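You operate a simulated robot arm through the tools that you are given. There is no shell and no other tool. Be economical: measure what you need, move in short steps, check, and stop when the job is done.

The job below is to be done with a simulated two-armed robot. You get a single attempt, and the scene is never put back.

JOB
Take the dark grey rag from the top of the small bench and lay it out flat on the wooden bench top.

Only the result counts: the job must be done as asked and must still hold three seconds after the hand-in. Knocking over, shifting, dropping, spilling or breaking anything else fails it.

ROBOT AND FRAMES
Two 7-joint arms with two-finger grippers on one trunk, on a base that drives. Base frame: it is fixed to the floor where the robot stands at the start and does not move with it; the origin is under the middle of the robot, x ahead of it, y to its left, z up; the surface under the hand at the start is at about z = 860. Units: mm, degrees, N and s.
The left shoulder is at the start at [25, 216, 1130], the right one opposite. With the tool pointing down near the work surface each hand reaches from about 200 to 760 mm from the robot's upright axis, wherever it stands, measured 20 degrees to its own side. Places, roughly: wooden bench top [600, 2100, 900]. Payload 2.2 kg a hand.
Tool frame (each hand has its own): the origin (TCP) lies between the finger pads and is the grasp point; the fingertips stand 19 mm ahead of it; z points along the fingers, y is the line along which they close. The gripper opens to 116 mm. The gripper's body begins 70 mm behind the TCP.
Orientation is that of the tool frame in the base frame, as a unit quaternion [w, x, y, z]. With the fingers straight down and closing along the base's y, the tool's x points along the base's -x, its y along +y and its z along -z.

CONTROLS
- The arms move only by the tool arm_command. It takes "left_motion", "right_motion" or both (then of equal length, played together; a hand with none holds still); each is a list of rows, each a list of 3 entries, a list of its own where there are three numbers: the shift along the tool's x, y, z in mm, then the turn, a rotation vector about the tool's x, y, z in degrees, then the opening, from 0 (shut) to 1 (fully open). In form: [[[dx, dy, dz], [rx, ry, rz], grip], ...]. A call has 1 to 8 rows; each row shifts and turns the commanded pose from where the row before left it, along the tool's axes as they then stand. A row lasts 0.2 s, in which the tool goes at most 50 mm and 8.6 degrees; a call with a longer step from one row to the next is refused whole, and so is a gripper value outside its range. Where a pose cannot be reached the arm comes as near as it can. A force on the tool above 40 N (or 10 N above the force at the start of the call, whichever is more), or a blocked arm, ends the call early, and 0.2 s more pass. The fingers move at their own pace and stop on an object; they squeeze with about 31 N. The grip force told is the motor's: it shows also when the fingers shut on nothing. Time passes only in rows, and 0.2 s behind the last, so rows that do not move let the fingers close. It gives the time, the measured TCP pose, the force on the tool (base axes), the opening and the grip force at its end, in the units of the frame above (readings bear some noise), with the torque about the TCP (base axes, N m) and any sound that the robot's microphone picked up.
- Cameras (640 x 400 px; columns grow to the right, rows downward): "scene" is now at [125.6, 2.7, 1297.6]; the picture's right is [0.15, -0.99, 0.00], its down [-0.57, -0.09, -0.82] and it looks along [0.81, 0.13, -0.58] (base axes); focal length 278 px, centre (320, 200). "left" rides on the left gripper at [69, 15, -97] in its tool frame; the picture's right is [-0.21, 0.98, 0.00], its down [-0.76, -0.17, -0.63] and it looks along [-0.62, -0.14, 0.77] (tool axes); focal length 251 px, centre (320, 200). "right" rides on the right gripper at [69, -15, -96] in its tool frame; the picture's right is [0.21, 0.98, 0.00], its down [-0.76, 0.17, -0.63] and it looks along [-0.62, 0.14, 0.77] (tool axes); focal length 251 px, centre (320, 200). There is no depth. A picture from a camera that has moved, and an enlarged one, comes with that camera's place and axes in the base frame and with its lens. The place of the scene camera against the robot may be out by one fixed shift of up to 18 mm in any direction.
- camera(camera): a new picture of that camera. The clock stands still meanwhile.
- slide_trunk(by): slides the trunk up (or, below 0, down) by that many mm; the arms and the scene camera ride with it, the base frame stays. It gives what a move gives, with no picture.
- roll_base(legs): drives the robot by 1 to 6 legs, each [ahead, left, turn to the left] in mm, mm and degrees, along the robot's own axes; the way and the turn of a leg run together, so that a leg with both is an arc; at most 1500 mm and 180 degrees a leg. The arms and the cameras ride along, it lands a little off, and it stops where it bumps. It gives what a move gives.
- pan_tilt(pan, tilt): turns the head with the scene camera to pan (to the left, within 80 degrees either way) and tilt (down, from -29 to 69), counted from straight ahead of the robot. It gives what a move gives.
- enlarge(camera, box): a new picture of the part [left, top, right, bottom] of that camera's present view, enlarged. The clock stands still meanwhile.
- sign_off(): hands the job in; it is judged then, once.

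Go step by step. Nothing tells you exact positions but the pictures and the camera data: compare them with the known pose of the tool, close in by small moves and look again before you grip or let go. The budget is 120 turns and 100 pictures, counting those below and the enlarged ones. Unless the task says otherwise, let go and move clear before handing in, and close with one line.

The tools are called after "Emit:" as a command line: name --argument value ..., lists and objects as JSON in quotes. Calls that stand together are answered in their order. arm_command: Moves the arms, as the interface text tells. Its arguments: {"type":"object","properties":{"left_motion":{"type":"array"},"right_motion":{"type":"array"}},"required":[]} The other tools are called the same way: slide_trunk (by) slides the trunk up or down; roll_base (legs) drives the base; pan_tilt (pan, tilt) turns the head that bears the scene camera; camera (camera) takes a picture; enlarge (camera, box) takes an enlarged picture of a part of a camera's view; sign_off () hands the job in.

At the start:

```text
t: 0.0
left_eef_pos: [576.3, 313.4, 1010.2]
left_orientation: [-0.001, 0.0, 1.0, 0.0]
left_ft_force: [-1.7, 0.0, 0.6]
left_moment: [-0.01, 0.0, 0.04]
left_grip_width: 116.0
left_grip_force: 0.0
right_eef_pos: [514.0, -187.6, 1079.0]
right_orientation: [0.0, -0.001, 1.0, 0.0]
right_ft_force: [0.3, 1.6, 0.3]
right_moment: [-0.04, 0.02, -0.04]
right_grip_width: 116.1
right_grip_force: 0.0
trunk travel left (down, up): [-275.0, 215.0]
robot x, y, heading: [-2.3, -1.2, -0.1]
head pan, tilt: [8.9, 34.9]
```

scene: 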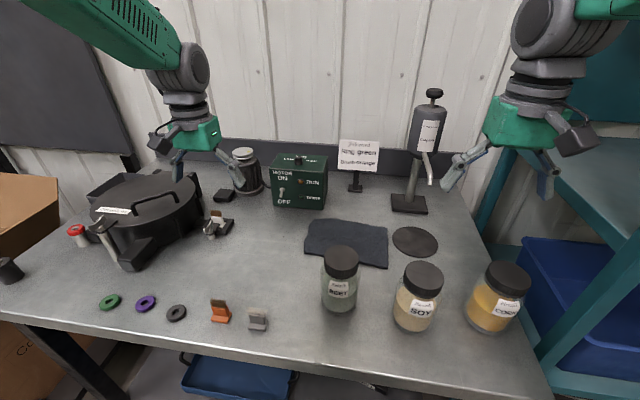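
right: 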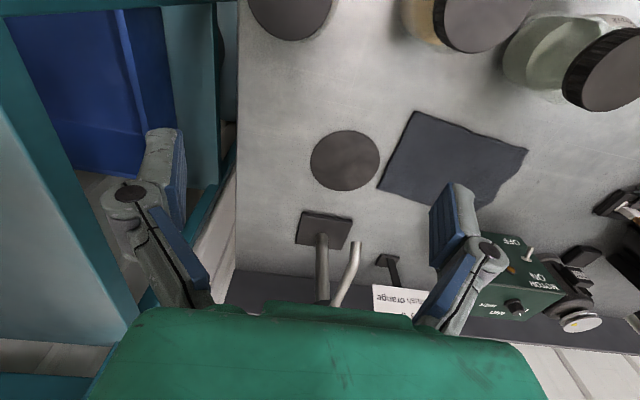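
left: 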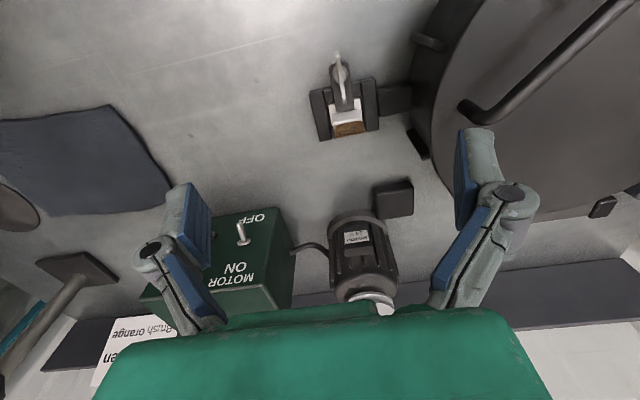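

The rag seems to be the dark grey cloth lying at about [580, 15, 860] on the metal bench in front of me. I'll enlarge it and look left toward the wooden bench.

Emit:
enlarge --camera "scene" --box '[260, 180, 460, 305]'

Emit:
pan_tilt --pan 75 --tilt 25

Emit:
camera --camera "scene"

```text
3.20 times, centred on (360, 242) of scene
camera zoom: at [125.6, 2.7, 1297.6], right [0.15, -0.99, 0.0], down [-0.57, -0.09, -0.82], along [0.81, 0.13, -0.58], focal length 890 px, centre (192, 64)
```

zoom: 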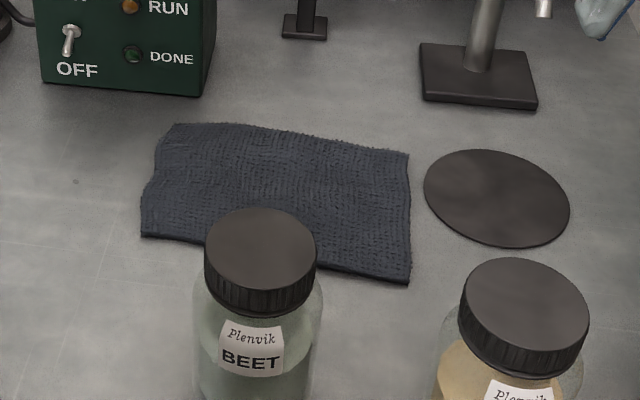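

```text
t: 1.4
left_eef_pos: [572.3, 313.9, 1011.9]
left_orientation: [0.0, -0.001, 1.0, 0.0]
left_ft_force: [-0.8, 0.3, 0.0]
left_moment: [0.01, 0.03, 0.02]
left_grip_width: 115.7
left_grip_force: 0.1
right_eef_pos: [509.4, -187.5, 1080.7]
right_orientation: [0.0, 0.0, 1.0, -0.001]
right_ft_force: [-0.1, -0.4, -0.4]
right_moment: [0.02, 0.0, 0.0]
right_grip_width: 115.8
right_grip_force: 0.0
trunk travel left (down, up): [-275.0, 215.0]
robot x, y, heading: [-1.5, 2.8, 0.0]
head pan, tilt: [75.0, 25.0]
```

```text
95 pictures are left
camera scene: at [62.4, 78.2, 1313.4], right [0.97, -0.26, 0.0], down [-0.11, -0.41, -0.91], along [0.23, 0.87, -0.42], focal length 278 px, centre (320, 200)
```

scene: 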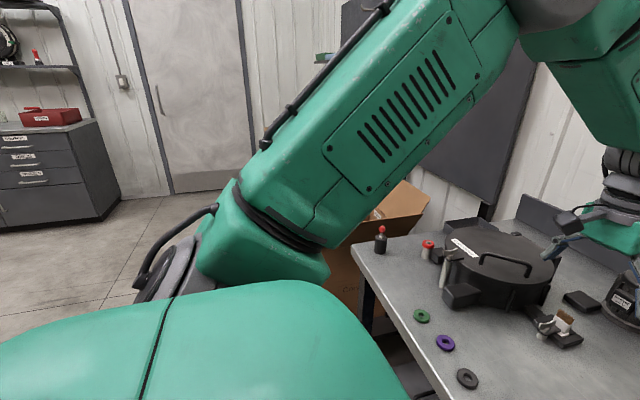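

My own arm hides the wooden bench. I'll also look right, to make sure there is no other rag on another bench.

Emit:
pan_tilt --pan -70 --tilt 25

Emit:
camera --camera "scene"

Emit:
pan_tilt --pan 0 --tilt 40

Emit:
camera --camera "scene"

Emit:
camera --camera "right"

```text
t: 3.7
left_eef_pos: [573.3, 312.8, 1012.2]
left_orientation: [0.001, 0.001, 1.0, 0.0]
left_ft_force: [-0.7, -0.4, -0.4]
left_moment: [-0.02, 0.01, 0.01]
left_grip_width: 115.7
left_grip_force: 0.0
right_eef_pos: [510.2, -186.7, 1081.0]
right_orientation: [0.0, 0.001, 1.0, 0.0]
right_ft_force: [-0.6, -0.4, -0.1]
right_moment: [0.02, 0.0, -0.01]
right_grip_width: 116.0
right_grip_force: 0.0
trunk travel left (down, up): [-275.0, 215.0]
robot x, y, heading: [-5.1, -2.7, 0.0]
head pan, tilt: [-70.0, 25.0]
```

```text
94 pictures are left
camera scene: at [70.1, -97.6, 1313.5], right [-0.94, -0.34, 0.0], down [-0.15, 0.4, -0.91], along [0.31, -0.85, -0.42], focal length 278 px, centre (320, 200)
```

scene: 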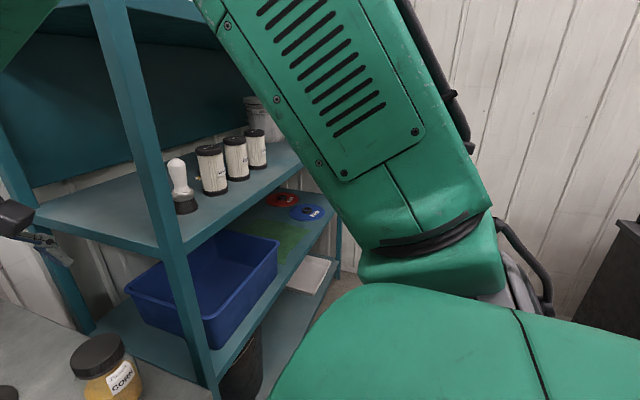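

```text
t: 5.1
left_eef_pos: [573.3, 313.3, 1012.3]
left_orientation: [0.001, 0.0, 1.0, 0.0]
left_ft_force: [0.5, -0.2, -0.5]
left_moment: [-0.01, -0.03, -0.04]
left_grip_width: 116.0
left_grip_force: 0.1
right_eef_pos: [509.4, -187.3, 1081.3]
right_orientation: [0.001, 0.0, 1.0, 0.0]
right_ft_force: [-0.9, -0.4, 0.4]
right_moment: [0.02, -0.01, -0.02]
right_grip_width: 116.0
right_grip_force: 0.1
trunk travel left (down, up): [-275.0, 215.0]
robot x, y, heading: [-1.2, 0.2, 0.0]
head pan, tilt: [0.0, 40.0]
```

```text
93 pictures are left
camera scene: at [123.5, -11.0, 1289.9], right [0.0, -1.0, 0.0], down [-0.65, 0.0, -0.76], along [0.76, 0.0, -0.65], focal length 278 px, centre (320, 200)
```

scene: 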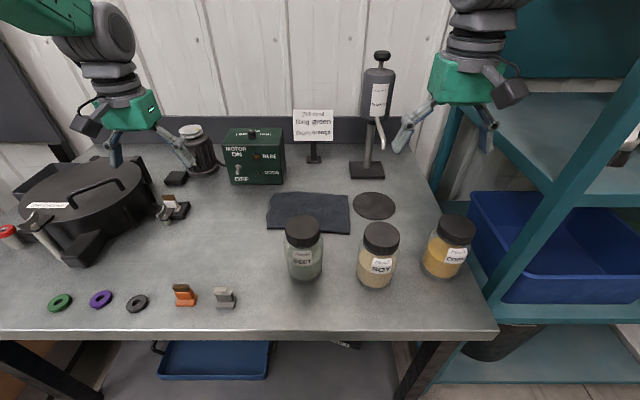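

```text
92 pictures are left
camera right: at [441.1, -203.5, 1177.3], right [-0.21, 0.98, 0.0], down [0.76, 0.17, 0.63], along [0.62, 0.14, -0.77], focal length 251 px, centre (320, 200)
```

right: 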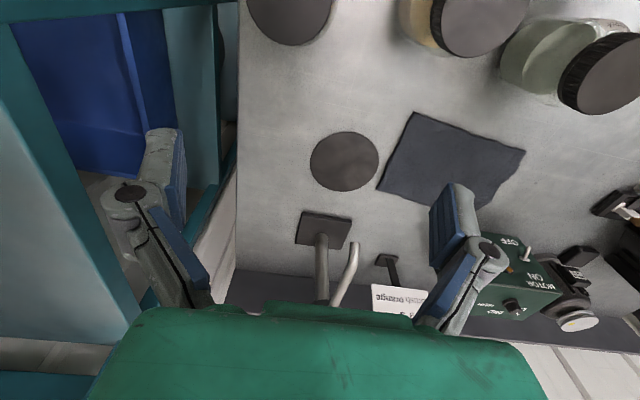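

The only rag I can see is on this bench, spanning about x 530–665, y −62–120, with jars in front of it. I plan to pinch its near long edge with both hands, fingers closing along x, so first I'll raise the left hand and turn both hands 90° with the cameras outward.

Emit:
arm_command --left_motion '[[[0, 0, -40], [0, 0, 0], 1], [[0, 0, -40], [0, 0, 8.5], 1], [[0, 0, 0], [0, 0, 8.5], 1], [[0, 0, 0], [0, 0, 8.5], 1], [[0, 0, 0], [0, 0, 8.5], 1], [[0, 0, 0], [0, 0, 8.5], 1], [[0, 0, 0], [0, 0, 8.5], 1], [[0, 0, 0], [0, 0, 8.5], 0.6]]' --right_motion '[[[0, 0, -10], [0, 0, 0], 1], [[0, 0, -10], [0, 0, -8.5], 1], [[0, 0, 0], [0, 0, -8.5], 1], [[0, 0, 0], [0, 0, -8.5], 1], [[0, 0, 0], [0, 0, -8.5], 1], [[0, 0, 0], [0, 0, -8.5], 1], [[0, 0, 0], [0, 0, -8.5], 1], [[0, 0, 0], [0, 0, -8.5], 0.6]]'

Emit:
arm_command --left_motion '[[[0, 0, 0], [0, 0, 8], 0.5], [[0, 0, 0], [0, 0, 8], 0.5], [[0, 0, 0], [0, 0, 8], 0.5], [[0, 0, 0], [0, 0, 6.5], 0.5], [[0, 0, 0], [0, 0, 0], 0.5]]' --right_motion '[[[0, 0, 0], [0, 0, -8], 0.5], [[0, 0, 0], [0, 0, -8], 0.5], [[0, 0, 0], [0, 0, -8], 0.5], [[0, 0, 0], [0, 0, -6.5], 0.5], [[0, 0, 0], [0, 0, 0], 0.5]]'

```text
t: 6.9
left_eef_pos: [573.0, 311.9, 1091.6]
left_orientation: [0.001, 0.497, 0.868, 0.001]
left_ft_force: [0.7, -0.2, 0.0]
left_moment: [-0.02, 0.04, -0.01]
left_grip_width: 69.7
left_grip_force: 0.1
right_eef_pos: [509.3, -186.4, 1099.3]
right_orientation: [0.0, -0.497, 0.868, -0.001]
right_ft_force: [0.3, 0.1, 0.1]
right_moment: [-0.01, 0.02, 0.01]
right_grip_width: 69.5
right_grip_force: 0.0
trunk travel left (down, up): [-275.0, 215.0]
robot x, y, heading: [-0.3, -1.4, 0.0]
head pan, tilt: [0.0, 40.0]
```

```text
t: 8.1
left_eef_pos: [573.0, 313.7, 1091.1]
left_orientation: [0.0, 0.708, 0.706, 0.001]
left_ft_force: [0.3, 0.0, 0.0]
left_moment: [0.0, 0.01, 0.01]
left_grip_width: 58.1
left_grip_force: 0.0
right_eef_pos: [510.5, -187.4, 1101.1]
right_orientation: [0.0, 0.708, -0.706, 0.001]
right_ft_force: [0.1, -0.2, 1.0]
right_moment: [-0.01, 0.0, -0.02]
right_grip_width: 57.9
right_grip_force: 0.2
trunk travel left (down, up): [-275.0, 215.0]
robot x, y, heading: [-0.2, 1.7, 0.2]
head pan, tilt: [0.0, 40.0]
```

Both hands are turned as wanted. Next I'll move them above the near edge of the rag, about y=100 and y=−40, and look.

Emit:
arm_command --left_motion '[[[-43, -4, 0], [0, 0, 0], 0.43], [[-43, -4, 0], [0, 0, 0], 0.43], [[-43, -4, 0], [0, 0, 0], 0.43], [[-43, -4, 0], [0, 0, 0], 0.43], [[-41, -1, 0], [0, 0, 0], 0.43], [[0, 0, 20], [0, 0, 0], 0.43], [[0, 0, 0], [0, 0, 0], 0.43]]' --right_motion '[[[-30, -7, 0], [0, 0, 0], 0.43], [[-30, -7, 0], [0, 0, 0], 0.43], [[-30, -7, 0], [0, 0, 0], 0.43], [[-30, -7, 0], [0, 0, 0], 0.43], [[-27, -7, 0], [0, 0, 0], 0.43], [[0, 0, 30], [0, 0, 0], 0.43], [[0, 0, 0], [0, 0, 0], 0.43]]'

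Emit:
camera --camera "scene"

Emit:
camera --camera "left"

Emit:
camera --camera "right"

```text
t: 9.7
left_eef_pos: [555.9, 97.5, 1072.5]
left_orientation: [0.0, 0.707, 0.707, 0.001]
left_ft_force: [-0.5, 0.6, -0.5]
left_moment: [0.0, -0.03, 0.02]
left_grip_width: 50.1
left_grip_force: 0.2
right_eef_pos: [545.5, -39.4, 1072.3]
right_orientation: [-0.001, 0.708, -0.706, 0.002]
right_ft_force: [0.0, 2.2, 0.7]
right_moment: [0.04, -0.04, 0.02]
right_grip_width: 49.7
right_grip_force: 0.1
trunk travel left (down, up): [-275.0, 215.0]
robot x, y, heading: [0.3, -1.3, -0.0]
head pan, tilt: [0.0, 40.0]
```

```text
91 pictures are left
camera scene: at [123.2, -11.1, 1290.0], right [0.0, -1.0, 0.0], down [-0.65, 0.0, -0.76], along [0.76, 0.0, -0.65], focal length 278 px, centre (320, 200)
```

scene: 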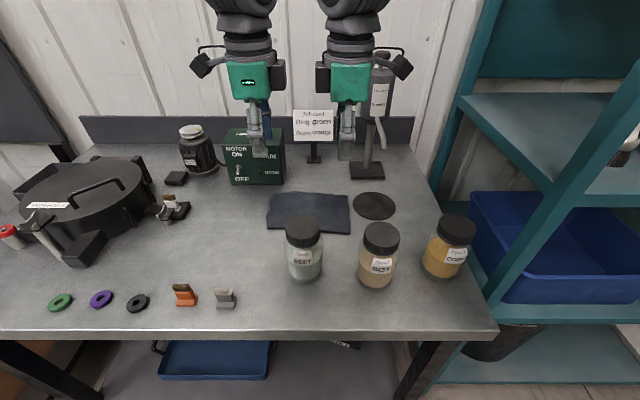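

```text
90 pictures are left
camera left: at [570.6, 167.0, 1169.1], right [0.98, -0.21, 0.0], down [-0.17, -0.76, 0.63], along [-0.13, -0.62, -0.77], focal length 251 px, centre (320, 200)
```

left: 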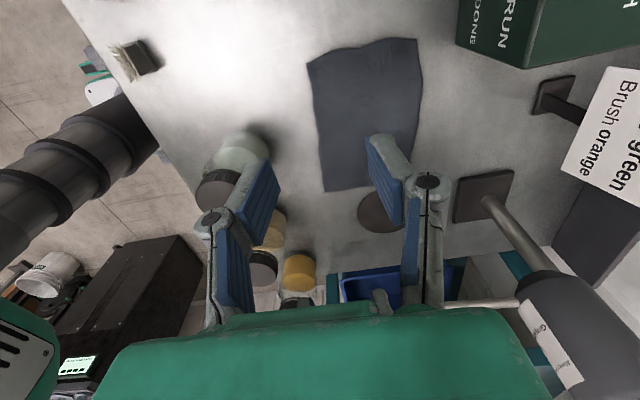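

```text
89 pictures are left
camera right: at [560.6, -110.1, 1169.1], right [-0.98, -0.21, 0.0], down [-0.17, 0.76, 0.63], along [-0.13, 0.62, -0.78], focal length 251 px, centre (320, 200)
```

right: 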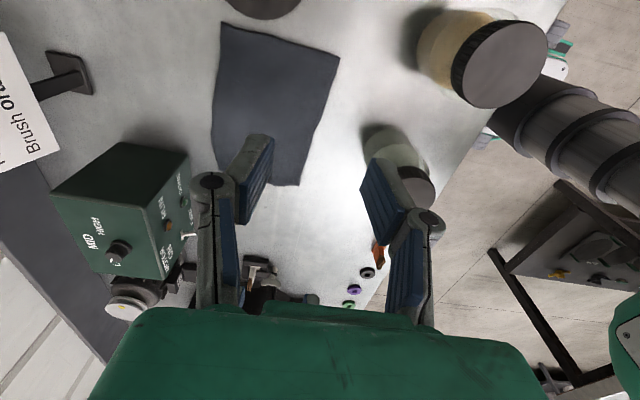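

The near edge runs from about (546,111) to (530,−65), and the jars leave enough room. I'll bring both hands down to just above the rag.

Emit:
arm_command --left_motion '[[[0, 0, 40], [0, 0, 0], 0.43], [[0, 0, 40], [0, 0, 0], 0.43], [[0, 0, 40], [0, 0, 0], 0.43], [[0, 0, 35], [0, 0, 0], 0.43], [[0, 0, 20], [0, 0, 0], 0.43], [[0, 0, 0], [0, 0, 0], 0.43]]' --right_motion '[[[0, 3, 40], [0, 0, 0], 0.43], [[0, 0, 40], [0, 0, 0], 0.43], [[0, 0, 40], [0, 0, 0], 0.43], [[0, 0, 35], [0, 0, 0], 0.43], [[0, 0, 20], [0, 0, 0], 0.43], [[0, 0, 0], [0, 0, 0], 0.43]]'

Emit:
camera --camera "scene"

Emit:
camera --camera "left"

Emit:
camera --camera "right"

```text
t: 11.1
left_eef_pos: [554.8, 99.0, 894.7]
left_orientation: [0.001, 0.707, 0.708, 0.001]
left_ft_force: [0.7, 1.6, 0.0]
left_moment: [-0.02, 0.04, 0.0]
left_grip_width: 50.0
left_grip_force: 0.0
right_eef_pos: [541.4, -39.3, 896.9]
right_orientation: [-0.001, 0.707, -0.707, 0.001]
right_ft_force: [-0.4, -1.0, -1.0]
right_moment: [-0.02, -0.01, -0.03]
right_grip_width: 49.9
right_grip_force: 0.1
trunk travel left (down, up): [-275.0, 215.0]
robot x, y, heading: [-0.9, 4.3, -0.2]
head pan, tilt: [0.0, 40.0]
```

```text
88 pictures are left
camera scene: at [124.0, -11.3, 1289.9], right [0.0, -1.0, 0.0], down [-0.65, 0.0, -0.76], along [0.76, 0.0, -0.65], focal length 278 px, centre (320, 200)
```

scene: 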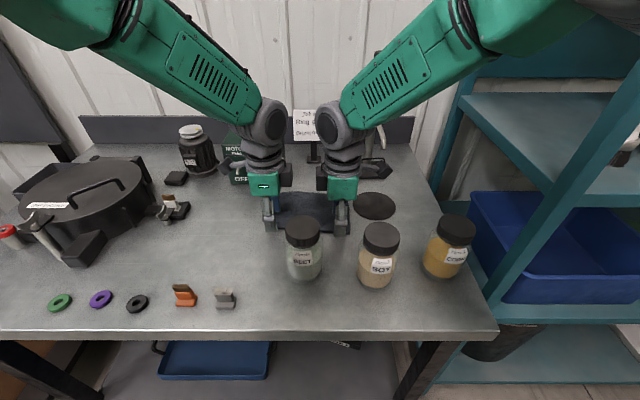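

```text
87 pictures are left
camera left: at [570.1, 168.4, 992.7], right [0.98, -0.21, 0.0], down [-0.17, -0.76, 0.63], along [-0.13, -0.62, -0.77], focal length 251 px, centre (320, 200)
```

left: 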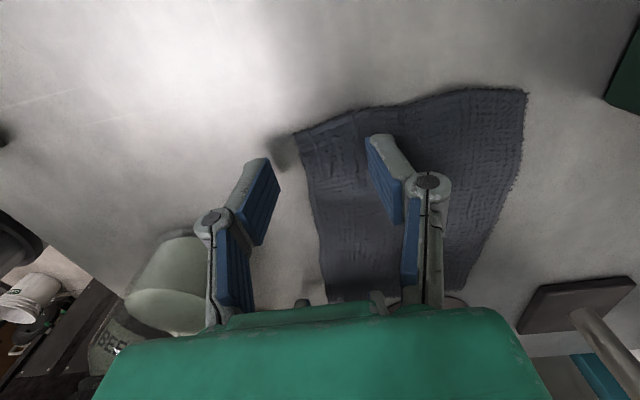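

```text
86 pictures are left
camera right: at [557.4, -109.4, 993.6], right [-0.98, -0.21, 0.0], down [-0.17, 0.76, 0.63], along [-0.13, 0.62, -0.78], focal length 251 px, centre (320, 200)
```

right: 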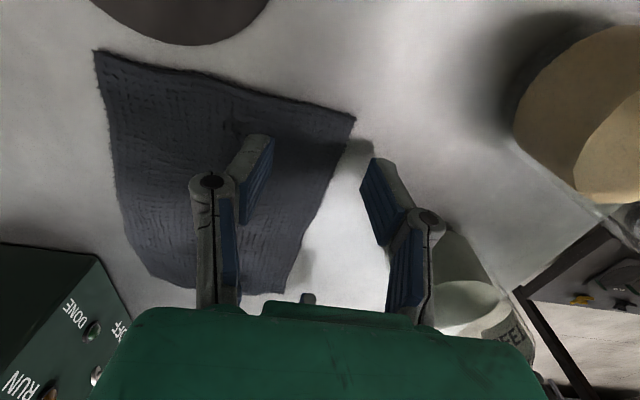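

The near fingers stand outside the edge and the far fingers are above the cloth. I'll go down gently until contact.

Emit:
arm_command --left_motion '[[[0, 0, 5], [0, 0, 0], 0.43], [[0, 0, 4], [0, 0, 0], 0.43], [[0, 0, 2], [0, 0, 0], 0.43], [[0, 0, 2], [0, 0, 0], 0.43]]' --right_motion '[[[0, 0, 6], [0, 0, 0], 0.43], [[0, 0, 5], [0, 0, 0], 0.43], [[0, 0, 2], [0, 0, 0], 0.43], [[0, 0, 2], [0, 0, 0], 0.43]]'

```text
t: 12.1
left_eef_pos: [555.3, 99.4, 885.4]
left_orientation: [0.001, 0.707, 0.707, 0.001]
left_ft_force: [-0.1, 0.4, 0.0]
left_moment: [0.02, 0.0, -0.03]
left_grip_width: 49.7
left_grip_force: 0.1
right_eef_pos: [542.9, -39.2, 881.6]
right_orientation: [0.002, -0.707, 0.707, -0.002]
right_ft_force: [1.3, 1.3, 9.7]
right_moment: [-0.04, -0.34, 0.0]
right_grip_width: 52.6
right_grip_force: 1.7
trunk travel left (down, up): [-275.0, 215.0]
robot x, y, heading: [0.7, -2.1, 0.2]
head pan, tilt: [0.0, 40.0]
```

The right hand is touching with about 10 N. I'll lower the left a little more.

Emit:
arm_command --left_motion '[[[0, 0, 1.5], [0, 0, 0], 0.43], [[0, 0, 1.5], [0, 0, 0], 0.43], [[0, 0, 0], [0, 0, 0], 0.43]]'

```text
t: 12.9
left_eef_pos: [557.6, 100.3, 882.9]
left_orientation: [0.001, 0.707, 0.707, 0.002]
left_ft_force: [0.8, 0.9, 5.7]
left_moment: [0.0, -0.2, -0.01]
left_grip_width: 51.4
left_grip_force: 0.5
right_eef_pos: [542.5, -39.8, 881.0]
right_orientation: [0.001, -0.707, 0.707, -0.001]
right_ft_force: [1.3, 0.1, 8.3]
right_moment: [-0.01, -0.27, 0.01]
right_grip_width: 54.5
right_grip_force: 1.4
trunk travel left (down, up): [-275.0, 215.0]
robot x, y, heading: [5.3, -1.4, -0.1]
head pan, tilt: [0.0, 40.0]
```

Both hands touch the cloth lightly, so I'll close the fingers gradually.

Emit:
arm_command --left_motion '[[[0, 0, 0.5], [0, 0, 0], 0.3], [[0, 0, 0], [0, 0, 0], 0.2], [[0, 0, 0], [0, 0, 0], 0.1], [[0, 0, 0], [0, 0, 0], 0], [[0, 0, 0], [0, 0, 0], 0]]' --right_motion '[[[0, 0, 0], [0, 0, 0], 0.3], [[0, 0, 0], [0, 0, 0], 0.2], [[0, 0, 0], [0, 0, 0], 0.1], [[0, 0, 0], [0, 0, 0], 0], [[0, 0, 0], [0, 0, 0], 0]]'

Emit:
camera --camera "left"

Emit:
camera --camera "right"

```text
t: 14.1
left_eef_pos: [555.8, 99.1, 882.0]
left_orientation: [0.001, 0.707, 0.707, 0.001]
left_ft_force: [-0.5, -0.2, 4.4]
left_moment: [0.01, -0.13, -0.03]
left_grip_width: 7.8
left_grip_force: 31.0
right_eef_pos: [542.7, -41.2, 881.1]
right_orientation: [0.001, -0.707, 0.707, -0.001]
right_ft_force: [-0.4, 0.6, 3.6]
right_moment: [0.01, -0.08, 0.02]
right_grip_width: 8.9
right_grip_force: 31.0
trunk travel left (down, up): [-275.0, 215.0]
robot x, y, heading: [1.1, 1.1, 0.1]
head pan, tilt: [0.0, 40.0]
```

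```text
85 pictures are left
camera left: at [571.2, 168.2, 978.7], right [0.98, -0.21, 0.0], down [-0.17, -0.76, 0.63], along [-0.13, -0.62, -0.77], focal length 251 px, centre (320, 200)
```

left: 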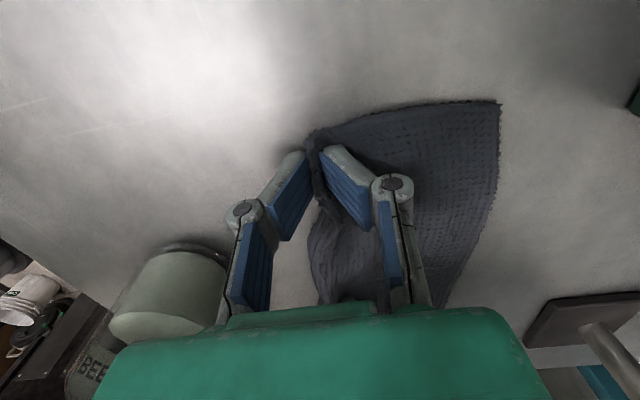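

```text
84 pictures are left
camera right: at [557.8, -110.2, 977.6], right [-0.98, -0.21, 0.0], down [-0.17, 0.76, 0.63], along [-0.13, 0.62, -0.78], focal length 251 px, centre (320, 200)
```

right: 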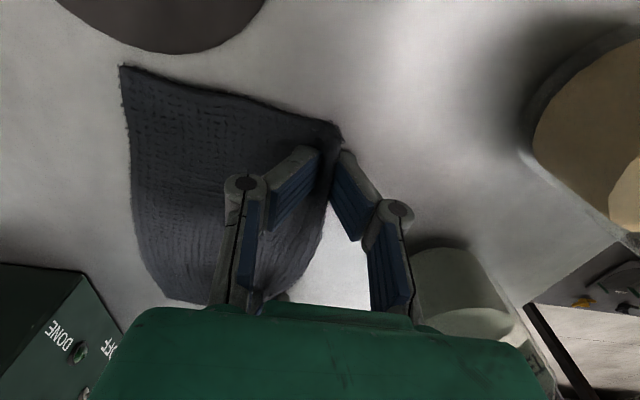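

Both hands have pinched the near edge. I'll lift slowly, straight up.

Emit:
arm_command --left_motion '[[[0, 0, -15], [0, 0, 0], 0], [[0, 0, -25], [0, 0, 0], 0], [[0, 0, -30], [0, 0, 0], 0], [[0, 0, -30], [0, 0, 0], 0], [[0, 0, -30], [0, 0, 0], 0], [[0, 0, -30], [0, 0, 0], 0], [[0, 0, -30], [0, 0, 0], 0], [[0, 0, -20], [0, 0, 0], 0]]' --right_motion '[[[0, 0, -15], [0, 0, 0], 0], [[0, 0, -25], [0, 0, 0], 0], [[0, 0, -30], [0, 0, 0], 0], [[0, 0, -30], [0, 0, 0], 0], [[0, 0, -30], [0, 0, 0], 0], [[0, 0, -30], [0, 0, 0], 0], [[0, 0, -30], [0, 0, 0], 0], [[0, 0, -20], [0, 0, 0], 0]]'

Emit:
camera --camera "scene"

Emit:
camera --camera "left"

```text
t: 15.9
left_eef_pos: [555.4, 99.6, 1090.9]
left_orientation: [0.001, 0.707, 0.707, 0.001]
left_ft_force: [-0.7, -0.6, 0.0]
left_moment: [0.0, -0.02, -0.04]
left_grip_width: 5.2
left_grip_force: 30.5
right_eef_pos: [541.2, -38.7, 1091.7]
right_orientation: [0.0, -0.707, 0.707, 0.0]
right_ft_force: [-0.5, -0.8, -0.2]
right_moment: [-0.04, -0.06, -0.01]
right_grip_width: 9.0
right_grip_force: 31.0
trunk travel left (down, up): [-275.0, 215.0]
robot x, y, heading: [1.6, 0.4, -0.2]
head pan, tilt: [0.0, 40.0]
```

```text
83 pictures are left
camera scene: at [123.2, -11.3, 1289.9], right [0.0, -1.0, 0.0], down [-0.65, 0.0, -0.76], along [0.76, 0.0, -0.65], focal length 278 px, centre (320, 200)
```

scene: 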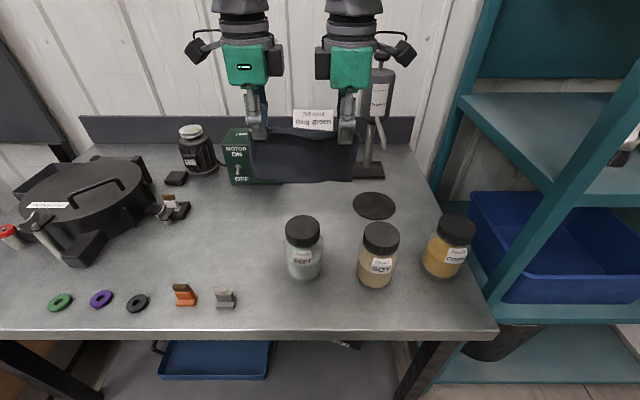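

```text
82 pictures are left
camera left: at [571.0, 168.5, 1188.4], right [0.98, -0.22, 0.0], down [-0.17, -0.76, 0.63], along [-0.13, -0.62, -0.77], focal length 251 px, centre (320, 200)
```

left: 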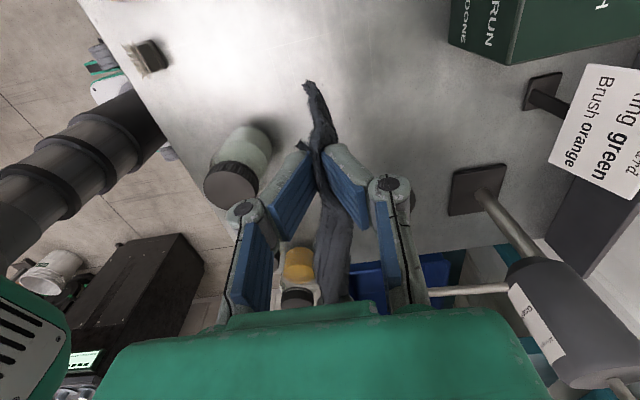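

The rag hangs cleanly from both hands. I'll raise the trunk for clearance over the jars and check the way to the left and behind before driving.

Emit:
slide_trunk --by 120

Emit:
pan_tilt --pan 80 --tilt 20

Emit:
camera --camera "scene"

Emit:
camera --camera "right"

Emit:
pan_tilt --pan 45 --tilt 15

Emit:
camera --camera "scene"

```text
t: 17.4
left_eef_pos: [556.3, 99.0, 1210.9]
left_orientation: [0.0, 0.707, 0.707, 0.0]
left_ft_force: [0.3, 0.1, -0.4]
left_moment: [-0.01, -0.01, 0.0]
left_grip_width: 5.0
left_grip_force: 31.0
right_eef_pos: [541.8, -40.4, 1211.0]
right_orientation: [0.0, -0.707, 0.707, 0.0]
right_ft_force: [0.5, -0.1, -0.4]
right_moment: [-0.02, -0.09, 0.02]
right_grip_width: 8.9
right_grip_force: 31.4
trunk travel left (down, up): [-395.0, 95.0]
robot x, y, heading: [-1.4, 2.1, 0.5]
head pan, tilt: [0.0, 40.0]
```

```text
t: 18.9
left_eef_pos: [557.0, 99.6, 1209.7]
left_orientation: [0.001, 0.707, 0.708, 0.001]
left_ft_force: [0.1, -0.1, -0.5]
left_moment: [0.01, -0.01, -0.02]
left_grip_width: 5.2
left_grip_force: 31.3
right_eef_pos: [542.2, -38.7, 1210.7]
right_orientation: [-0.001, 0.708, -0.707, 0.0]
right_ft_force: [-0.9, 0.1, 0.0]
right_moment: [0.02, -0.06, 0.01]
right_grip_width: 8.9
right_grip_force: 30.7
trunk travel left (down, up): [-395.0, 95.0]
robot x, y, heading: [0.5, 1.5, 0.2]
head pan, tilt: [80.0, 20.0]
```

```text
81 pictures are left
camera scene: at [55.6, 80.5, 1441.5], right [0.98, -0.17, 0.0], down [-0.06, -0.34, -0.94], along [0.16, 0.93, -0.34], focal length 278 px, centre (320, 200)
```

scene: 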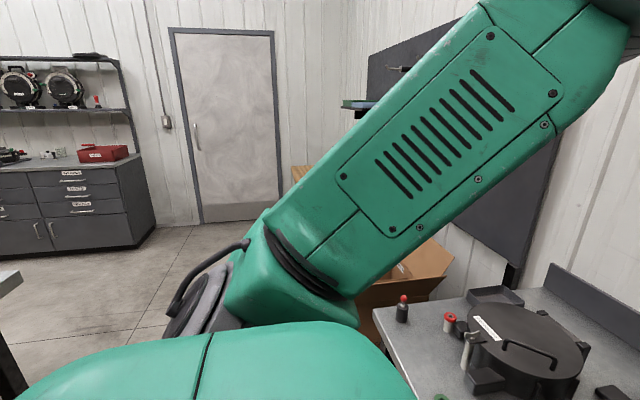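

```text
80 pictures are left
camera right: at [557.3, -109.6, 1307.5], right [-0.98, -0.21, 0.0], down [-0.17, 0.76, 0.63], along [-0.13, 0.62, -0.78], focal length 251 px, centre (320, 200)
```

right: 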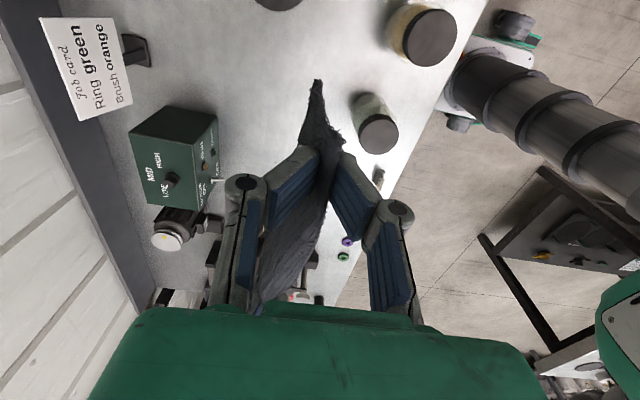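

```text
t: 19.9
left_eef_pos: [556.2, 99.0, 1211.0]
left_orientation: [0.0, 0.707, 0.707, 0.001]
left_ft_force: [-0.4, -0.8, 0.4]
left_moment: [0.01, -0.02, 0.0]
left_grip_width: 5.2
left_grip_force: 30.7
right_eef_pos: [542.0, -39.5, 1211.1]
right_orientation: [0.0, 0.707, -0.707, 0.0]
right_ft_force: [0.1, 0.7, -0.1]
right_moment: [0.0, -0.09, 0.06]
right_grip_width: 8.9
right_grip_force: 30.6
trunk travel left (down, up): [-395.0, 95.0]
robot x, y, heading: [-0.4, 3.1, -0.2]
head pan, tilt: [45.0, 15.0]
```

```text
79 pictures are left
camera scene: at [105.4, 54.9, 1449.5], right [0.71, -0.71, 0.0], down [-0.19, -0.18, -0.96], along [0.68, 0.68, -0.26], focal length 278 px, centre (320, 200)
```

scene: 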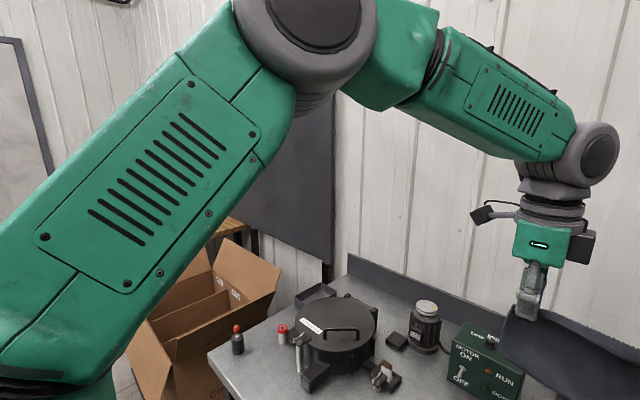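

There is a lane between this bench with the cardboard box and another bench further back at x<−830. I'll back up 270 mm, then drive left 1400 mm and look.

Emit:
roll_base --legs '[[-270, 0, 0], [0, 1400, 0]]'

Emit:
camera --camera "scene"

Emit:
camera --camera "right"

```text
t: 28.5
left_eef_pos: [285.5, 1524.5, 1210.8]
left_orientation: [0.0, 0.703, 0.711, 0.001]
left_ft_force: [0.4, -0.3, 0.5]
left_moment: [0.03, -0.03, 0.01]
left_grip_width: 5.2
left_grip_force: 30.6
right_eef_pos: [272.4, 1385.6, 1212.3]
right_orientation: [-0.001, 0.711, -0.703, 0.001]
right_ft_force: [0.4, -0.7, -0.2]
right_moment: [0.02, -0.03, -0.01]
right_grip_width: 9.0
right_grip_force: 31.4
trunk travel left (down, up): [-395.0, 95.0]
robot x, y, heading: [-269.9, 1422.7, 0.6]
head pan, tilt: [45.0, 15.0]
```

```text
78 pictures are left
camera scene: at [-164.7, 1475.2, 1449.6], right [0.71, -0.7, 0.0], down [-0.19, -0.18, -0.97], along [0.67, 0.69, -0.26], focal length 278 px, centre (320, 200)
```

scene: 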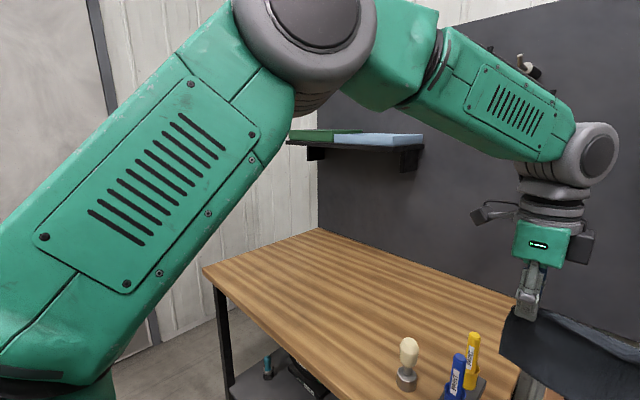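

```text
77 pictures are left
camera right: at [288.9, 1315.9, 1307.4], right [-0.97, -0.22, 0.0], down [-0.18, 0.75, 0.63], along [-0.14, 0.62, -0.77], focal length 251 px, centre (320, 200)
```

right: 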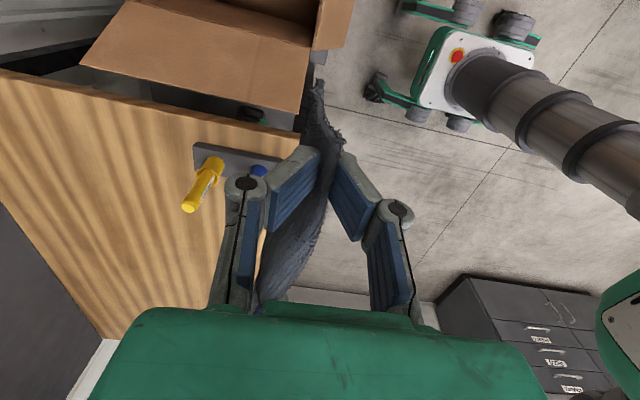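

The wooden bench is ahead-left, with a brush and markers near its right end and free wood beyond. I'll drive another 680 mm left and look straight at it.

Emit:
roll_base --legs '[[0, 680, -0.5]]'

Emit:
pan_tilt --pan 0 --tilt 40

Emit:
camera --camera "scene"

Emit:
camera --camera "right"

Emit:
camera --camera "left"

```text
t: 32.3
left_eef_pos: [280.4, 2209.3, 1212.5]
left_orientation: [0.001, 0.708, 0.706, 0.003]
left_ft_force: [0.0, -0.7, -0.1]
left_moment: [0.02, -0.04, -0.02]
left_grip_width: 4.9
left_grip_force: 31.0
right_eef_pos: [265.1, 2071.9, 1213.2]
right_orientation: [0.004, -0.706, 0.708, -0.002]
right_ft_force: [0.0, 0.1, 0.4]
right_moment: [0.01, -0.04, 0.04]
right_grip_width: 8.9
right_grip_force: 30.8
trunk travel left (down, up): [-395.0, 95.0]
robot x, y, heading: [-270.2, 2112.3, -0.1]
head pan, tilt: [45.0, 15.0]
```

```text
t: 33.4
left_eef_pos: [275.9, 2205.3, 1214.0]
left_orientation: [0.0, 0.709, 0.705, 0.006]
left_ft_force: [0.2, -0.9, -0.1]
left_moment: [0.01, -0.03, -0.04]
left_grip_width: 4.9
left_grip_force: 30.6
right_eef_pos: [262.5, 2064.8, 1216.1]
right_orientation: [0.006, -0.706, 0.709, -0.002]
right_ft_force: [-0.6, -0.1, -0.3]
right_moment: [0.04, -0.05, 0.01]
right_grip_width: 9.1
right_grip_force: 30.9
trunk travel left (down, up): [-395.0, 95.0]
robot x, y, heading: [-269.8, 2117.1, -0.2]
head pan, tilt: [0.0, 40.0]
```

```text
76 pictures are left
camera scene: at [-147.7, 2098.1, 1409.9], right [0.0, -1.0, 0.0], down [-0.65, 0.0, -0.76], along [0.76, 0.0, -0.65], focal length 278 px, centre (320, 200)
```

scene: 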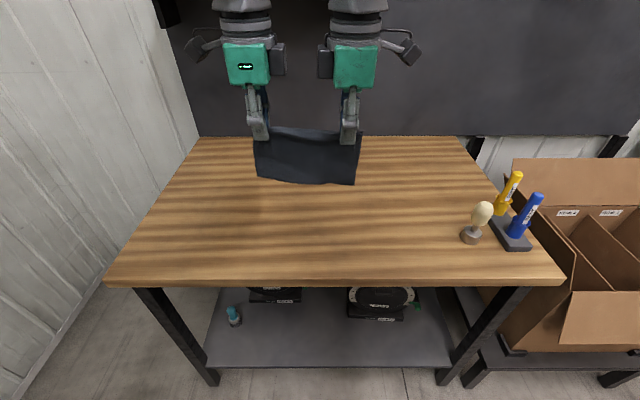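

```text
75 pictures are left
camera right: at [276.7, 1995.0, 1311.2], right [-0.98, -0.21, -0.01], down [-0.17, 0.75, 0.64], along [-0.13, 0.62, -0.77], focal length 251 px, centre (320, 200)
```

right: 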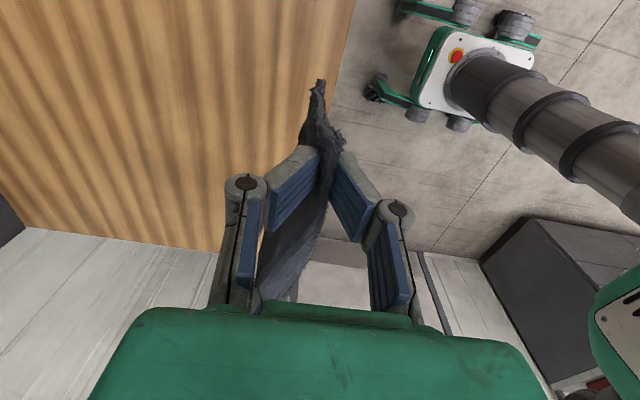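

```text
74 pictures are left
camera left: at [291.4, 2272.7, 1312.7], right [0.98, -0.22, 0.01], down [-0.18, -0.76, 0.63], along [-0.13, -0.61, -0.78], focal length 251 px, centre (320, 200)
```

left: 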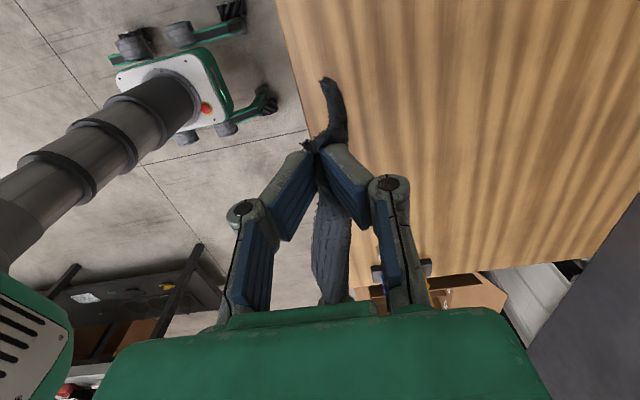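

The wooden bench is clear around y≈2130, and its near edge is at x≈200. I'll drive 135 mm ahead and lower the trunk again.

Emit:
roll_base --legs '[[135, 0, 0.2]]'

Emit:
slide_trunk --by -90

Emit:
camera --camera "scene"

Emit:
camera --camera "left"

```text
t: 34.7
left_eef_pos: [411.8, 2215.3, 1215.9]
left_orientation: [0.003, 0.707, 0.707, 0.004]
left_ft_force: [-0.7, 1.1, -0.4]
left_moment: [0.02, -0.04, 0.01]
left_grip_width: 5.2
left_grip_force: 31.3
right_eef_pos: [396.3, 2077.2, 1215.3]
right_orientation: [0.004, -0.706, 0.708, -0.003]
right_ft_force: [0.0, 0.3, 0.0]
right_moment: [-0.01, -0.05, 0.0]
right_grip_width: 8.8
right_grip_force: 30.8
trunk travel left (down, up): [-395.0, 95.0]
robot x, y, heading: [-133.5, 2117.4, 0.2]
head pan, tilt: [0.0, 40.0]
```

```text
t: 36.0
left_eef_pos: [410.3, 2212.9, 1125.9]
left_orientation: [0.004, 0.708, 0.706, 0.005]
left_ft_force: [-0.3, -0.4, 0.0]
left_moment: [0.01, 0.01, 0.0]
left_grip_width: 5.1
left_grip_force: 30.8
right_eef_pos: [396.6, 2072.9, 1127.3]
right_orientation: [0.005, -0.707, 0.708, -0.004]
right_ft_force: [0.7, 0.1, -0.5]
right_moment: [0.03, -0.06, 0.01]
right_grip_width: 8.8
right_grip_force: 30.8
trunk travel left (down, up): [-305.0, 185.0]
robot x, y, heading: [-136.2, 2117.7, -0.1]
head pan, tilt: [0.0, 40.0]
```

```text
73 pictures are left
camera scene: at [-11.2, 2105.7, 1319.9], right [0.0, -1.0, 0.0], down [-0.65, 0.0, -0.76], along [0.76, 0.0, -0.65], focal length 278 px, centre (320, 200)
```

scene: 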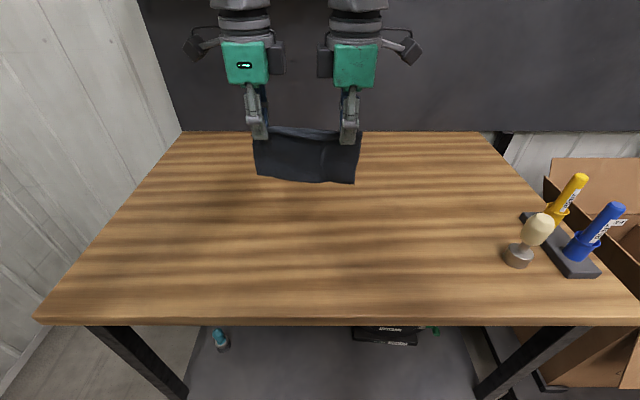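

```text
72 pictures are left
camera left: at [424.2, 2281.3, 1224.2], right [0.98, -0.22, 0.01], down [-0.18, -0.76, 0.63], along [-0.13, -0.62, -0.78], focal length 251 px, centre (320, 200)
```

left: 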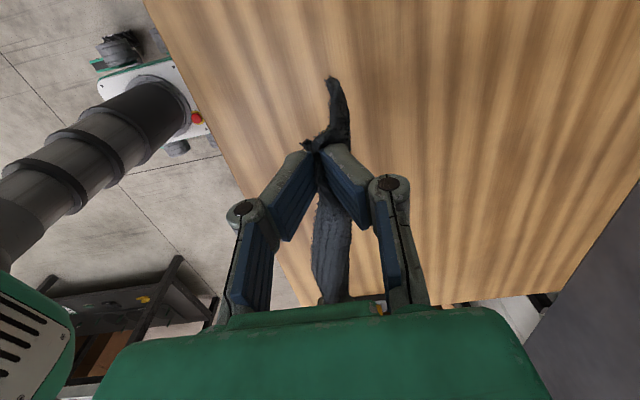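

The hem hangs about 110 mm below the grip points. I'll move the hands 80 mm further forward and lower until the hem is just above the wood.

Emit:
arm_command --left_motion '[[[0, 27, 0], [0, 0, 0], 0], [[0, 27, 0], [0, 0, 0], 0], [[0, 26, 20], [0, 0, 0], 0], [[0, 0, 30], [0, 0, 0], 0], [[0, 0, 30], [0, 0, 0], 0], [[0, 0, 20], [0, 0, 0], 0], [[0, 0, 0], [0, 0, 0], 0]]' --right_motion '[[[0, -27, 0], [0, 0, 0], 0], [[0, -27, 0], [0, 0, 0], 0], [[0, -26, 20], [0, 0, 0], 0], [[0, 0, 30], [0, 0, 0], 0], [[0, 0, 30], [0, 0, 0], 0], [[0, 0, 20], [0, 0, 0], 0], [[0, 0, 0], [0, 0, 0], 0]]'

Emit:
enlarge --camera "scene" --box '[200, 90, 440, 240]'

Emit:
camera --camera "left"

```text
t: 37.6
left_eef_pos: [491.0, 2210.7, 1026.3]
left_orientation: [0.004, 0.707, 0.707, 0.006]
left_ft_force: [-0.8, -0.2, 0.4]
left_moment: [-0.02, -0.03, -0.01]
left_grip_width: 4.9
left_grip_force: 30.4
right_eef_pos: [476.7, 2074.4, 1029.3]
right_orientation: [0.006, -0.706, 0.708, -0.004]
right_ft_force: [-1.1, -0.3, 0.6]
right_moment: [0.01, -0.07, -0.01]
right_grip_width: 8.8
right_grip_force: 31.0
trunk travel left (down, up): [-305.0, 185.0]
robot x, y, heading: [-139.5, 2118.4, -0.2]
head pan, tilt: [0.0, 40.0]
```

```text
2.67 times, centred on (320, 165) of scene
camera zoom: at [-11.3, 2105.5, 1320.0], right [0.0, -1.0, 0.0], down [-0.65, 0.0, -0.76], along [0.76, 0.0, -0.65], focal length 741 px, centre (320, 293)
```

zoom: 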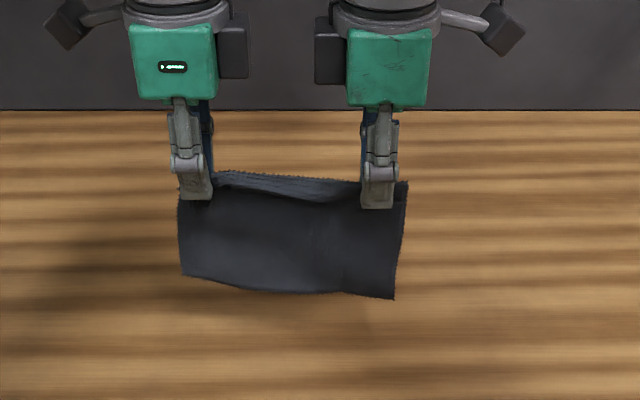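

```text
70 pictures are left
camera left: at [505.0, 2280.6, 1124.4], right [0.98, -0.22, 0.01], down [-0.18, -0.76, 0.63], along [-0.13, -0.62, -0.78], focal length 251 px, centre (320, 200)
```

left: 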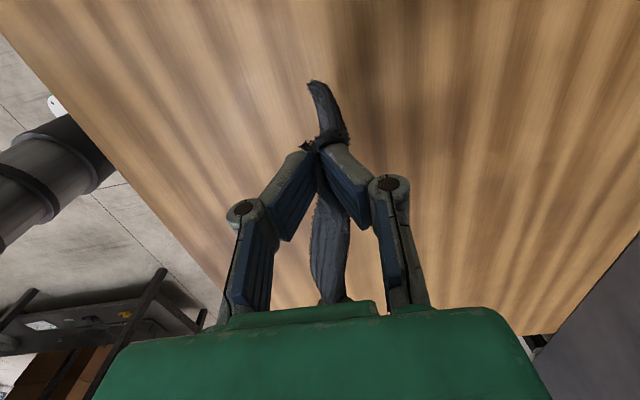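

The hem is just above the wood. I'll lay it by pulling back toward the robot while lowering.

Emit:
arm_command --left_motion '[[[0, -10, 10], [0, 0, 0], 0], [[0, -20, 12], [0, 0, 0], 0], [[0, -25, 8], [0, 0, 0], 0], [[0, -22, 13], [0, 0, 0], 0], [[0, -16, 16], [0, 0, 0], 0]]' --right_motion '[[[0, 10, 10], [0, 0, 0], 0], [[0, 20, 12], [0, 0, 0], 0], [[0, 25, 8], [0, 0, 0], 0], [[0, 22, 13], [0, 0, 0], 0], [[0, 16, 16], [0, 0, 0], 0]]'

Emit:
camera --camera "left"

Emit:
enlarge --camera "scene" --box '[200, 120, 440, 270]'

```text
t: 38.8
left_eef_pos: [398.5, 2213.4, 967.2]
left_orientation: [0.003, 0.708, 0.706, 0.006]
left_ft_force: [0.5, 0.1, 0.4]
left_moment: [0.02, 0.02, -0.04]
left_grip_width: 5.1
left_grip_force: 31.6
right_eef_pos: [382.7, 2074.4, 965.7]
right_orientation: [0.006, -0.706, 0.708, -0.003]
right_ft_force: [-0.4, -0.2, -0.4]
right_moment: [-0.04, -0.05, 0.01]
right_grip_width: 8.9
right_grip_force: 31.0
trunk travel left (down, up): [-305.0, 185.0]
robot x, y, heading: [-135.3, 2114.9, -0.0]
head pan, tilt: [0.0, 40.0]
```

```text
69 pictures are left
camera left: at [412.9, 2283.0, 1065.2], right [0.98, -0.22, 0.01], down [-0.18, -0.76, 0.63], along [-0.13, -0.62, -0.78], focal length 251 px, centre (320, 200)
```

left: 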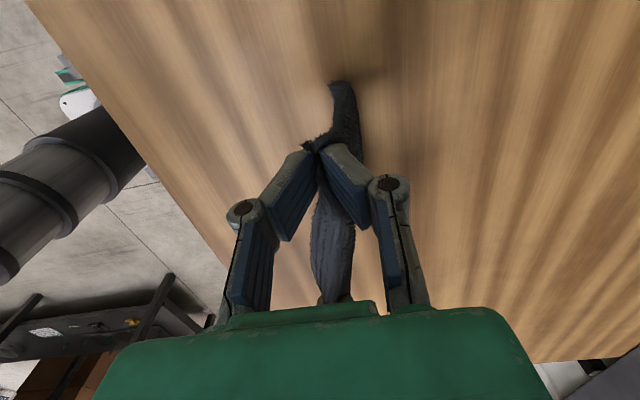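

```text
2.67 times, centred on (320, 195) of scene
camera zoom: at [-11.3, 2105.5, 1319.8], right [0.0, -1.0, 0.0], down [-0.65, 0.0, -0.76], along [0.76, 0.0, -0.65], focal length 741 px, centre (320, 213)
```

zoom: 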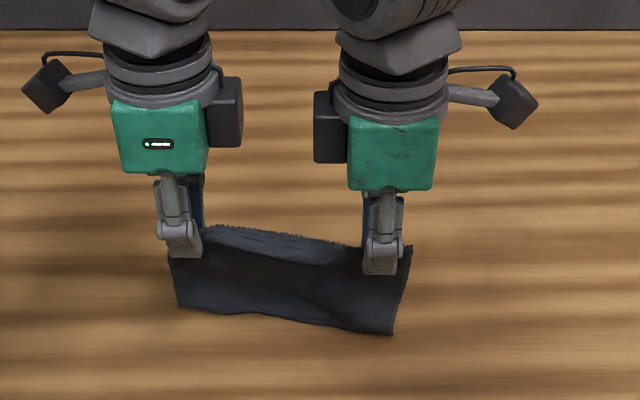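

The hem hangs straight still, so the wood must be lower than thought, about z≈865, and the hem is only now near it. I'll lift slightly, go forward again and come down to just touching.

Emit:
arm_command --left_motion '[[[0, 0, -25], [0, 0, 0], 0], [[0, 35, 0], [0, 0, 0], 0], [[0, 35, 0], [0, 0, 0], 0], [[0, 30, 0], [0, 0, 0], 0], [[0, 0, 0], [0, 0, 0], 0], [[0, 0, 20], [0, 0, 0], 0], [[0, 0, 0], [0, 0, 0], 0], [[0, 0, 0], [0, 0, 0], 0]]' --right_motion '[[[0, 0, -25], [0, 0, 0], 0], [[0, -35, 0], [0, 0, 0], 0], [[0, -35, 0], [0, 0, 0], 0], [[0, -30, 0], [0, 0, 0], 0], [[0, 0, 0], [0, 0, 0], 0], [[0, 0, 20], [0, 0, 0], 0], [[0, 0, 0], [0, 0, 0], 0], [[0, 0, 0], [0, 0, 0], 0]]'

Emit:
camera --camera "left"

Emit:
enlarge --camera "scene" --box '[200, 120, 440, 270]'

```text
t: 40.6
left_eef_pos: [499.8, 2213.0, 972.9]
left_orientation: [0.003, 0.707, 0.707, 0.005]
left_ft_force: [0.5, -1.0, -0.1]
left_moment: [0.02, -0.01, 0.01]
left_grip_width: 5.4
left_grip_force: 30.7
right_eef_pos: [483.1, 2072.9, 975.2]
right_orientation: [0.006, -0.706, 0.708, -0.004]
right_ft_force: [-0.6, -0.1, 0.5]
right_moment: [-0.01, -0.02, 0.01]
right_grip_width: 8.9
right_grip_force: 31.2
trunk travel left (down, up): [-305.0, 185.0]
robot x, y, heading: [-132.6, 2115.2, 0.0]
head pan, tilt: [0.0, 40.0]
```

```text
67 pictures are left
camera left: at [513.5, 2281.5, 1071.0], right [0.98, -0.22, 0.01], down [-0.18, -0.76, 0.63], along [-0.13, -0.62, -0.78], focal length 251 px, centre (320, 200)
```

left: 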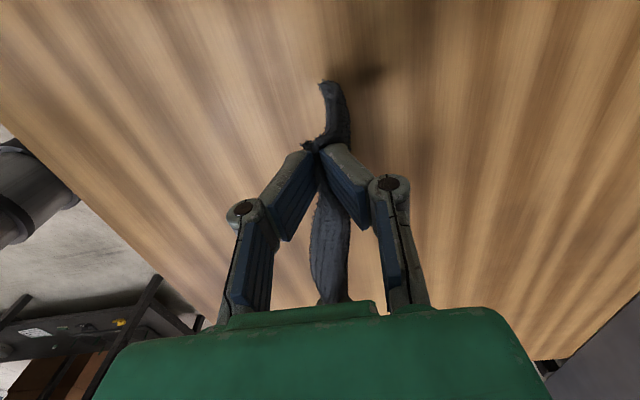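

```text
2.67 times, centred on (320, 195) of scene
camera zoom: at [-10.5, 2105.5, 1319.8], right [0.0, -1.0, 0.0], down [-0.65, 0.0, -0.76], along [0.76, 0.0, -0.65], focal length 741 px, centre (320, 213)
```

zoom: 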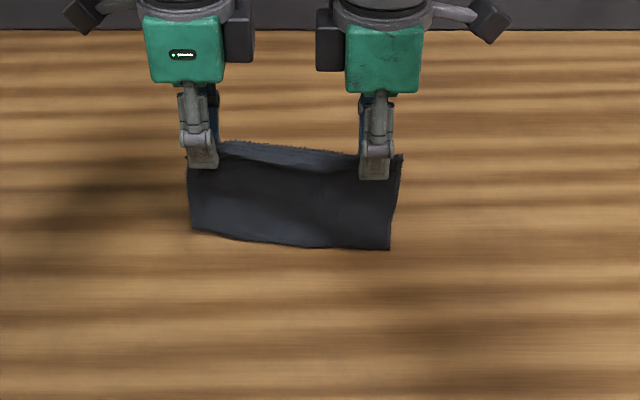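

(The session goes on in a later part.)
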